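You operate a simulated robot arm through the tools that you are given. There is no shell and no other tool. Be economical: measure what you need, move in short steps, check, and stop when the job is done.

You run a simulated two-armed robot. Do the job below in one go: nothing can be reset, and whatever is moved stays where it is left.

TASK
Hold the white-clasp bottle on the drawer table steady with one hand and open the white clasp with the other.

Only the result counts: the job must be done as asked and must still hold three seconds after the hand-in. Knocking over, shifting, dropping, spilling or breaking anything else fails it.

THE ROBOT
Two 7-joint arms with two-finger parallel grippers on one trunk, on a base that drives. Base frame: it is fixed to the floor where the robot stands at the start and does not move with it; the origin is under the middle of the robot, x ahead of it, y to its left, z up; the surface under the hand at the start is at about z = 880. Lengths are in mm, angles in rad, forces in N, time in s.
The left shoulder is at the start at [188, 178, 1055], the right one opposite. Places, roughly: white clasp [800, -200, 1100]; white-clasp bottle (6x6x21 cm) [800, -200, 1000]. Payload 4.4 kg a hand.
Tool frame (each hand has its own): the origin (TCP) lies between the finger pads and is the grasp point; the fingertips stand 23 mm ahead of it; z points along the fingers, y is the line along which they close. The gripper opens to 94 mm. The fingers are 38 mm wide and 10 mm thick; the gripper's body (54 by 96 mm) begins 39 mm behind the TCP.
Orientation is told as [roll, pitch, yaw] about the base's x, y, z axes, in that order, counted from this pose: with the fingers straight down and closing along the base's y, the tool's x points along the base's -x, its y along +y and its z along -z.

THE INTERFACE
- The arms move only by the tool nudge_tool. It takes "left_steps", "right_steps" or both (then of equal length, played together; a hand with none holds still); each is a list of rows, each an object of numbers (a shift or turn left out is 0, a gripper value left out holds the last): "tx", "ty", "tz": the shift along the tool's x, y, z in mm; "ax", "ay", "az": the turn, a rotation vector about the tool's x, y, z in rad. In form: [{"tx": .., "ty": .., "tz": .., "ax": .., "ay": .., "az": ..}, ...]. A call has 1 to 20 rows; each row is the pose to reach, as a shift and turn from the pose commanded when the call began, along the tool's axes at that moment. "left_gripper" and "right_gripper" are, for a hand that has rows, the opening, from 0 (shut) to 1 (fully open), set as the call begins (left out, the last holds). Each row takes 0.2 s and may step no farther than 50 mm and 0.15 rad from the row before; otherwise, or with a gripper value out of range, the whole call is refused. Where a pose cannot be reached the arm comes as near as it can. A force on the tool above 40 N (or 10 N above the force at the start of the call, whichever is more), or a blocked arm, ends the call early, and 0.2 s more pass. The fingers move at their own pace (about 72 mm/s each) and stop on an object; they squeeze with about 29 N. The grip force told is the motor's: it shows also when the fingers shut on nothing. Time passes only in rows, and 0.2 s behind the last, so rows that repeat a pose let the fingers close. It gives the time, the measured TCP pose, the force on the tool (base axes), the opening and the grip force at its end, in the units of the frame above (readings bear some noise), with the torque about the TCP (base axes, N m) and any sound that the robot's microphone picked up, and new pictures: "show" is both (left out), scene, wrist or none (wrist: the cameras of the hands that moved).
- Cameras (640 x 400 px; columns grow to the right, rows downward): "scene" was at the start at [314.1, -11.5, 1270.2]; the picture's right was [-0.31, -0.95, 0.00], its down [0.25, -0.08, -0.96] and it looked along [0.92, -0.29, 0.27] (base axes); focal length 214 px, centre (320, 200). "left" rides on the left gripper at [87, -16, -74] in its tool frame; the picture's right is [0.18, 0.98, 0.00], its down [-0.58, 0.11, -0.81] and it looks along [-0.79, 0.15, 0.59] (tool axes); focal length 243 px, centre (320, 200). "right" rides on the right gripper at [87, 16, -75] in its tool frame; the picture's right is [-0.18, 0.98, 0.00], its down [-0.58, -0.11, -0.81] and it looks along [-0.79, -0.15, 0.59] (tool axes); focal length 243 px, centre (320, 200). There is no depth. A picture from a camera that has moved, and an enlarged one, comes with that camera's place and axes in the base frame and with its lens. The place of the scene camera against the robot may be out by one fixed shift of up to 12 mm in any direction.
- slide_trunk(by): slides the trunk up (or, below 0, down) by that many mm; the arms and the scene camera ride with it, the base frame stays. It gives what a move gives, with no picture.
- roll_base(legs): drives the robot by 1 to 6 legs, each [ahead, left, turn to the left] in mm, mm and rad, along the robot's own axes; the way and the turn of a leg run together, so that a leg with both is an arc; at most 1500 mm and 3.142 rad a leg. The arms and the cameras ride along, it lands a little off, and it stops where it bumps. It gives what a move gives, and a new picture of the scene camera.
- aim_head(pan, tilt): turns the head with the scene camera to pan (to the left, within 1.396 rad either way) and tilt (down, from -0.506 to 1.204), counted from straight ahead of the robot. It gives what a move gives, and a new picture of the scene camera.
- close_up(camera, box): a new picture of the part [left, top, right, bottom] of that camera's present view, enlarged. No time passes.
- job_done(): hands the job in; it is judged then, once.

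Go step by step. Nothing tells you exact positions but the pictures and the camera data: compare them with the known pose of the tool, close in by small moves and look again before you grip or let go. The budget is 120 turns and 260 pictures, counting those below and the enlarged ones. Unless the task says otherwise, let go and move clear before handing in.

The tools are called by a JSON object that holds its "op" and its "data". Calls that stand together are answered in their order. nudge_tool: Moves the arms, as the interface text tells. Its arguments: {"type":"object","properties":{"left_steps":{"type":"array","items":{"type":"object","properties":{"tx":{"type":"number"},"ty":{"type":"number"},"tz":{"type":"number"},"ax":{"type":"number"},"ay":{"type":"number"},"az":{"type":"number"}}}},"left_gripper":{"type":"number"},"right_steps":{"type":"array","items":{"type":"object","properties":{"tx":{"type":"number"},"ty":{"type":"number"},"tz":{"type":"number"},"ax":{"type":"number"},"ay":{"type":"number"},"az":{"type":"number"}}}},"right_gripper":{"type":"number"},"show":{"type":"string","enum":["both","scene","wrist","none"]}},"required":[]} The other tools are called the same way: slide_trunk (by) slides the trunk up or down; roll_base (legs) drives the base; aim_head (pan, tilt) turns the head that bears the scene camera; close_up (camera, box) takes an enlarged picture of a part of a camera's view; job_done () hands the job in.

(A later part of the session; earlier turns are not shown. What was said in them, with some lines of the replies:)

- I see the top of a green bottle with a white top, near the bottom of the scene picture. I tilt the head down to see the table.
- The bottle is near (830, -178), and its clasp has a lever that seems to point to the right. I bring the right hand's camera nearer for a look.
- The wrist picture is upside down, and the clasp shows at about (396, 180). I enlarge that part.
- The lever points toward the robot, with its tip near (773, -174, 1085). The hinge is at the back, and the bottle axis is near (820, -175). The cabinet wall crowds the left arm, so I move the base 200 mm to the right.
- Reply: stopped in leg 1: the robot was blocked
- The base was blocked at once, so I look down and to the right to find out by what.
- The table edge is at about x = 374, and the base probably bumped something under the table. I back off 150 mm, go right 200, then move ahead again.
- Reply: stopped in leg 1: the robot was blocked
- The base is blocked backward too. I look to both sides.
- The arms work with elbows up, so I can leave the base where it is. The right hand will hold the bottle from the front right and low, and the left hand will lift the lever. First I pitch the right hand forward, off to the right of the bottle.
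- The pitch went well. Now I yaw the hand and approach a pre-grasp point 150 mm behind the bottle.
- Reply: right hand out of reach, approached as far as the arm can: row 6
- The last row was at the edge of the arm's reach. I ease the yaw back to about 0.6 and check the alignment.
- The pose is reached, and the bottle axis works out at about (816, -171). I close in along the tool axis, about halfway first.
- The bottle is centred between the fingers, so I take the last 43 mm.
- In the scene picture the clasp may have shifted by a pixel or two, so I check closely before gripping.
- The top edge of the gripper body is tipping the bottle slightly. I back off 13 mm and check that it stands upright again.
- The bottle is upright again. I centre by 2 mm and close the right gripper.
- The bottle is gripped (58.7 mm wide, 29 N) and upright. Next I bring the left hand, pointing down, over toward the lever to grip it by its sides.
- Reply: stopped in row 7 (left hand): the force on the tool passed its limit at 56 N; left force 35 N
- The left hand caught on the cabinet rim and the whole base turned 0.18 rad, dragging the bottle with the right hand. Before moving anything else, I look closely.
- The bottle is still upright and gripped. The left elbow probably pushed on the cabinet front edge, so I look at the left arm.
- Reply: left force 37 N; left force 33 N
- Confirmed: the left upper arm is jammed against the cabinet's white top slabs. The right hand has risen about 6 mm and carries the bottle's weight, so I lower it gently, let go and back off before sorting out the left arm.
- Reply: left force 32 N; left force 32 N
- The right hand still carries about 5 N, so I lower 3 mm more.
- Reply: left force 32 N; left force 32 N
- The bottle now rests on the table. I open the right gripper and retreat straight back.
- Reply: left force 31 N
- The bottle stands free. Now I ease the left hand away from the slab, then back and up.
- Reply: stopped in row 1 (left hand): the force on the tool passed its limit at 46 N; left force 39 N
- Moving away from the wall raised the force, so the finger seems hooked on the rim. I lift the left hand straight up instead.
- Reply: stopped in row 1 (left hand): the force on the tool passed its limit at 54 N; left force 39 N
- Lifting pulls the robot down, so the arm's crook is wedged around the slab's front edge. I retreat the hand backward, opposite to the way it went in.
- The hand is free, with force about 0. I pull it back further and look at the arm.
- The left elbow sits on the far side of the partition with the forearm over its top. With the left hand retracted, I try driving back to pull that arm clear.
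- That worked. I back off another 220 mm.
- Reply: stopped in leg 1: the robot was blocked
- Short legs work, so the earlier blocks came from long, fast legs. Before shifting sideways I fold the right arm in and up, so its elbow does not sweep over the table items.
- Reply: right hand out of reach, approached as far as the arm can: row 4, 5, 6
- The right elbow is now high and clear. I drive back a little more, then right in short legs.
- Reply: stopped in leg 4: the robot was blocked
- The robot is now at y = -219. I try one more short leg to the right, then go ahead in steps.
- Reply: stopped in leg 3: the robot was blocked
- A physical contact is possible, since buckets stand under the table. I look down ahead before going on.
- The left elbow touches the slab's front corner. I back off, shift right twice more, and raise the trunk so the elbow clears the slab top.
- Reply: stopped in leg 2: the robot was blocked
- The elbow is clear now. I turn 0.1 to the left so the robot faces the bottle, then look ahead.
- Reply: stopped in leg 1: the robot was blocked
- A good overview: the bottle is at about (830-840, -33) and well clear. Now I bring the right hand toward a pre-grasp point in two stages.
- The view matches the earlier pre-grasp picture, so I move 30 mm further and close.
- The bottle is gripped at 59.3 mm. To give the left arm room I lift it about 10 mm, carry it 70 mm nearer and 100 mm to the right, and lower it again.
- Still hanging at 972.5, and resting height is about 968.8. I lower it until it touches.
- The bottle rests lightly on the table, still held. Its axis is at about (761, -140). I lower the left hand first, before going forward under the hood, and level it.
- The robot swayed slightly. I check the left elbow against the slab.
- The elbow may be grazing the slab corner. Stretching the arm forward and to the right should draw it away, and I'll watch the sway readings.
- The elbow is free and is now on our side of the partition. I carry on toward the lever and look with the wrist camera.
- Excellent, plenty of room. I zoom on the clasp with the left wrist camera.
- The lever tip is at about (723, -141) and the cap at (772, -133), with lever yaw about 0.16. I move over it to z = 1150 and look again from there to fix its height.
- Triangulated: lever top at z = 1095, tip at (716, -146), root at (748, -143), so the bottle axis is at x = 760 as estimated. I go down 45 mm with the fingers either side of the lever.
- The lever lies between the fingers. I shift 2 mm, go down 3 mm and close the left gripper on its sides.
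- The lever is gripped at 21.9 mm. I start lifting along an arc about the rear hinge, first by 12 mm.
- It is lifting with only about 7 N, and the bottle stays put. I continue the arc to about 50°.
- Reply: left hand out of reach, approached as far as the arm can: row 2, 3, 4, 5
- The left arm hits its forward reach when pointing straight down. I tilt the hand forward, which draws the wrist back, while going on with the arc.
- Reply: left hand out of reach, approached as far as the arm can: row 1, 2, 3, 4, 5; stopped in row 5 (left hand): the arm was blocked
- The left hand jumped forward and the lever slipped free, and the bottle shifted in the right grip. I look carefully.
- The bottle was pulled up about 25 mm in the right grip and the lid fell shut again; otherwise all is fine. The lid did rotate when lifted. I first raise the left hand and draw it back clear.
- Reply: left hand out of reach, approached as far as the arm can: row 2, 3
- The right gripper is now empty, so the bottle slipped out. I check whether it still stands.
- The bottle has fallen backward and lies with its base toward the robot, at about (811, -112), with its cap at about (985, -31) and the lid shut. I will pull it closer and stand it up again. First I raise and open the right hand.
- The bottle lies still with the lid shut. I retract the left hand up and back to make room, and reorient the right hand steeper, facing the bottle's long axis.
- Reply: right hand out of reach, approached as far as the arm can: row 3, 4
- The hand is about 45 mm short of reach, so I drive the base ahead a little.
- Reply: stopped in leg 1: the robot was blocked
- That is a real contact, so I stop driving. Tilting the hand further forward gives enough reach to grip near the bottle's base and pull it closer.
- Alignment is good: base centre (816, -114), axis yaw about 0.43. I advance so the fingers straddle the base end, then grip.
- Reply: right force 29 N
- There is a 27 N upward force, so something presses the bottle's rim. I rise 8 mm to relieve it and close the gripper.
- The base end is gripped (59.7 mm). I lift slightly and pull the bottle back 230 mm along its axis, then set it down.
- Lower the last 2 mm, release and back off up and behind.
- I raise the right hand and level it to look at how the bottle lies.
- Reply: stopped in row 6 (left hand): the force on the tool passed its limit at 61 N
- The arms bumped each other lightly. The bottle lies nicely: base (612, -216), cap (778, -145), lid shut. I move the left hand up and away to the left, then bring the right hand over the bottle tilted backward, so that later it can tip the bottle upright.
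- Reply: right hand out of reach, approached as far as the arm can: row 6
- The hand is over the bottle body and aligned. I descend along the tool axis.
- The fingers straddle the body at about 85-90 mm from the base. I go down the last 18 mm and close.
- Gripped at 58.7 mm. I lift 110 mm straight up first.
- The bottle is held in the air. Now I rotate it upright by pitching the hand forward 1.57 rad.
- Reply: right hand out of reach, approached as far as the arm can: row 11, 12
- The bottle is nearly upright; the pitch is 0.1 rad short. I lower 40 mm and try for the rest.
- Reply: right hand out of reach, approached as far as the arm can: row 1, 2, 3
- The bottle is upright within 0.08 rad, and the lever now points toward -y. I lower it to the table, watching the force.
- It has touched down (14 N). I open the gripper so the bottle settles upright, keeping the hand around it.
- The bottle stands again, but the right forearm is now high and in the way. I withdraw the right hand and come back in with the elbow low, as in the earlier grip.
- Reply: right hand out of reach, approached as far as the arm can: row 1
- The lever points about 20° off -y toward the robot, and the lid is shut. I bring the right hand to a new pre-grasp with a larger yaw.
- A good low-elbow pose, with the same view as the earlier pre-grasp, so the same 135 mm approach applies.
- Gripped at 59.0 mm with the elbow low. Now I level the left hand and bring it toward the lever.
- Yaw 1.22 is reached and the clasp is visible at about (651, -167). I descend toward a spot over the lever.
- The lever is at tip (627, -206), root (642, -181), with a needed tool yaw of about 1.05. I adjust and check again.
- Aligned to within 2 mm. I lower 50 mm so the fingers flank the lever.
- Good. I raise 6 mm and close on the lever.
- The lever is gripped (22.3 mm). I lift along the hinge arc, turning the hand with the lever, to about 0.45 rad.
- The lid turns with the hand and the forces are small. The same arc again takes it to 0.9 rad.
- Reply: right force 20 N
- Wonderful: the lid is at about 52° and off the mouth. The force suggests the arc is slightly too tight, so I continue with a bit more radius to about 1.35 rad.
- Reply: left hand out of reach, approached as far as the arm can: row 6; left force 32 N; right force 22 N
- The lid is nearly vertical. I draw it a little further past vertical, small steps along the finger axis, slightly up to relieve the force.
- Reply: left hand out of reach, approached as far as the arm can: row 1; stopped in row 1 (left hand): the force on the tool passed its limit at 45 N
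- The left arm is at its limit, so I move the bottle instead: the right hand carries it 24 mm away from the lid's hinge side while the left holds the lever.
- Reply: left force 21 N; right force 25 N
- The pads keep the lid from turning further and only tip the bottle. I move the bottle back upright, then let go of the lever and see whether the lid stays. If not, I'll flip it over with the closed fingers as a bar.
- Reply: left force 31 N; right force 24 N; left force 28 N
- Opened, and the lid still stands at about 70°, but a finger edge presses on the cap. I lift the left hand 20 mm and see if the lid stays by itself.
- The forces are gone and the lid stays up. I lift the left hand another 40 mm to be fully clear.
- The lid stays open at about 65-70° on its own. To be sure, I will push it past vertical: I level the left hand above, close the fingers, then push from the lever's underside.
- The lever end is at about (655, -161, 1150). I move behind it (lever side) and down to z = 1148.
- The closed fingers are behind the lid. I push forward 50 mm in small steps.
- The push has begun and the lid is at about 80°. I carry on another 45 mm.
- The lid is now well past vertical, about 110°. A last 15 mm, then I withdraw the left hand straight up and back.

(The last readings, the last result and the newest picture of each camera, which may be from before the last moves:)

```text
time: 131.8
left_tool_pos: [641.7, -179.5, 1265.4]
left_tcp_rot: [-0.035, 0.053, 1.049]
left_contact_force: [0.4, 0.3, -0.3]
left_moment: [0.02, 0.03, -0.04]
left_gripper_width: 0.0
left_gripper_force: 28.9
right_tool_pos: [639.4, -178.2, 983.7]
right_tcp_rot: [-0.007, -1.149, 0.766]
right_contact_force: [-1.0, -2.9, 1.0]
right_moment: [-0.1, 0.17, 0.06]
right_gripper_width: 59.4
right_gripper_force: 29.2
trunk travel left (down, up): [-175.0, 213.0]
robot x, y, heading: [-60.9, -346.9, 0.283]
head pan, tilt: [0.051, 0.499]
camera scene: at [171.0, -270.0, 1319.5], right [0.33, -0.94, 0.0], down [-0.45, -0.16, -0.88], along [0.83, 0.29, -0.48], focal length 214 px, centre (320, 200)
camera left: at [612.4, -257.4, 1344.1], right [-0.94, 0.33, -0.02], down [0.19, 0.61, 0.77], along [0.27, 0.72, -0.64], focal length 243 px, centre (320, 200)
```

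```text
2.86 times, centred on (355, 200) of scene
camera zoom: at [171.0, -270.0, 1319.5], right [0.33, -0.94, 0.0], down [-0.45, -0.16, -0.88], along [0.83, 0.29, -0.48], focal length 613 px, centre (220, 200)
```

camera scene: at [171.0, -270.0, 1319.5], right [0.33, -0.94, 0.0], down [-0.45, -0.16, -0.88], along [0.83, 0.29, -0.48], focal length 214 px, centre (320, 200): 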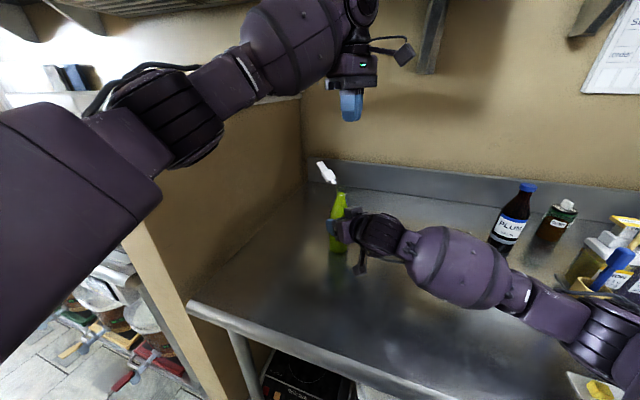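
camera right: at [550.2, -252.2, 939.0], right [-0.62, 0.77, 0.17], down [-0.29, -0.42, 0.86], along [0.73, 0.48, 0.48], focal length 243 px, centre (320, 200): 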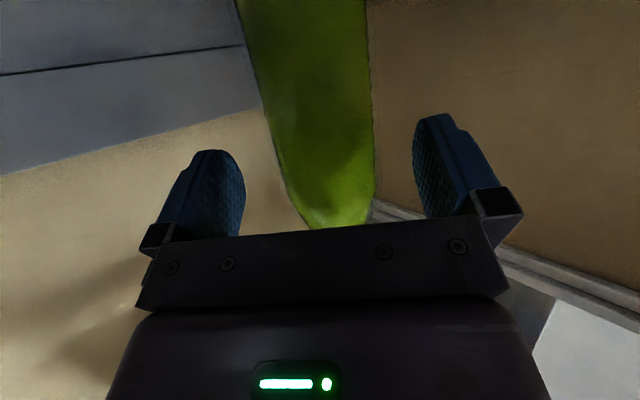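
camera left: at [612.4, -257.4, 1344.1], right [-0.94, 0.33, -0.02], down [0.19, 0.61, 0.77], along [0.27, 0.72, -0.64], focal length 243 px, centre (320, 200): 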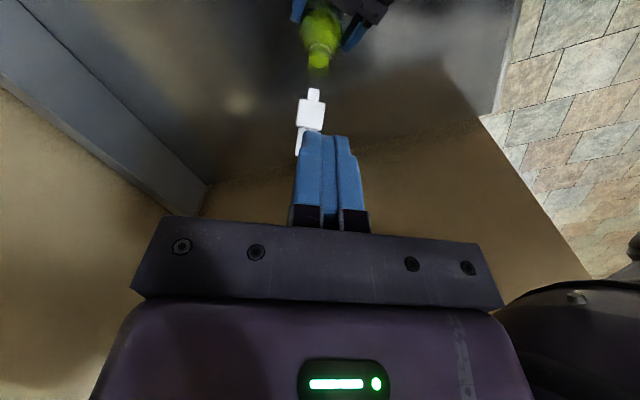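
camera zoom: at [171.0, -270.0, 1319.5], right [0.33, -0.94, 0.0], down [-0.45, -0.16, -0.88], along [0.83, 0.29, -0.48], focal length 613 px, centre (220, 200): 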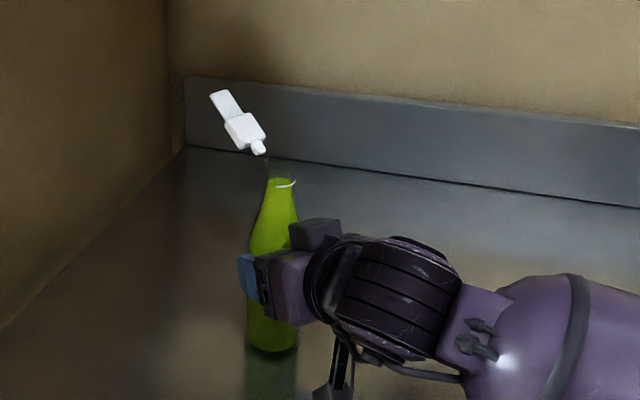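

The lid is open at about 120° and staying. The right hand reads about 0 N vertical, so the bottle stands on the table. I open the right gripper and retreat straight back.

{"op": "nudge_tool", "data": {"right_steps": [{}, {}, {}, {}, {"tz": -15}, {"tz": -40}, {"tz": -75}, {"tz": -110}, {"tz": -140}], "right_gripper": 1}}

{"op": "close_up", "data": {"camera": "scene", "box": [300, 130, 410, 270]}}

```text
time: 133.8
left_tool_pos: [640.7, -180.3, 1266.3]
left_tcp_rot: [-0.037, 0.052, 1.048]
left_contact_force: [0.2, 0.2, -0.3]
left_moment: [0.0, -0.04, 0.03]
left_gripper_width: 0.1
left_gripper_force: 28.9
right_tool_pos: [546.5, -265.4, 1041.7]
right_tcp_rot: [-0.008, -1.15, 0.767]
right_contact_force: [-0.5, -0.8, -0.5]
right_moment: [-0.04, -0.03, 0.01]
right_gripper_width: 94.0
right_gripper_force: 0.2
trunk travel left (down, up): [-175.0, 213.0]
robot x, y, heading: [-63.1, -346.2, 0.282]
head pan, tilt: [0.051, 0.499]
camera scene: at [170.4, -270.1, 1319.7], right [0.33, -0.94, 0.0], down [-0.45, -0.16, -0.88], along [0.83, 0.29, -0.48], focal length 214 px, centre (320, 200)
camera right: at [459.1, -325.0, 992.1], right [-0.62, 0.77, 0.16], down [-0.29, -0.42, 0.86], along [0.73, 0.49, 0.48], focal length 243 px, centre (320, 200)
```

scene: 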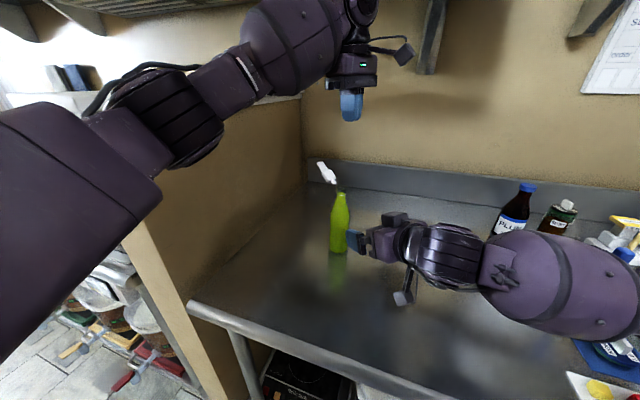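
right: 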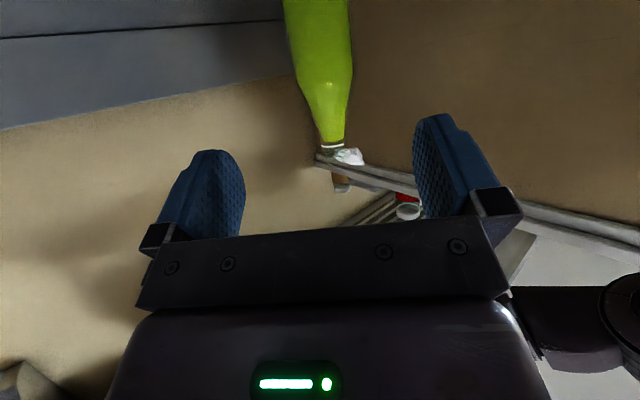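

```text
2.86 times, centred on (355, 200) of scene
camera zoom: at [170.4, -270.1, 1319.7], right [0.33, -0.94, 0.0], down [-0.45, -0.16, -0.88], along [0.83, 0.29, -0.48], focal length 613 px, centre (220, 200)
```

zoom: 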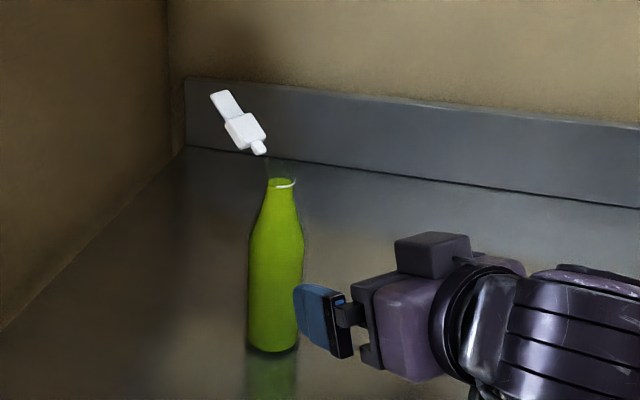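

The bottle stands upright and free with its clasp wide open, and both hands are clear of it. I hand in.

{"op": "job_done", "data": {}}

```text
The job is handed in.
```

The white clasp is open at about 120° and stayed open after I let go. The bottle is standing upright on the table, with both hands clear of it.

- **The bottle fell once:** on the first try it slipped out of the right grip and tipped onto its back with the lid shut. I saw no spill. I stood it up, held it again with the right hand and opened the clasp with the left.
- **The bottle has moved:** it now stands at about (655, -175), roughly 165 mm nearer the robot than where it started.
- **The left arm hit the cabinet:** it jammed against the cabinet top early on and turned the base. Later the base also met something near the table edge while driving ahead. I saw nothing else knocked over or shifted in the pictures, but I did not check the shelf or under the table again at the end.
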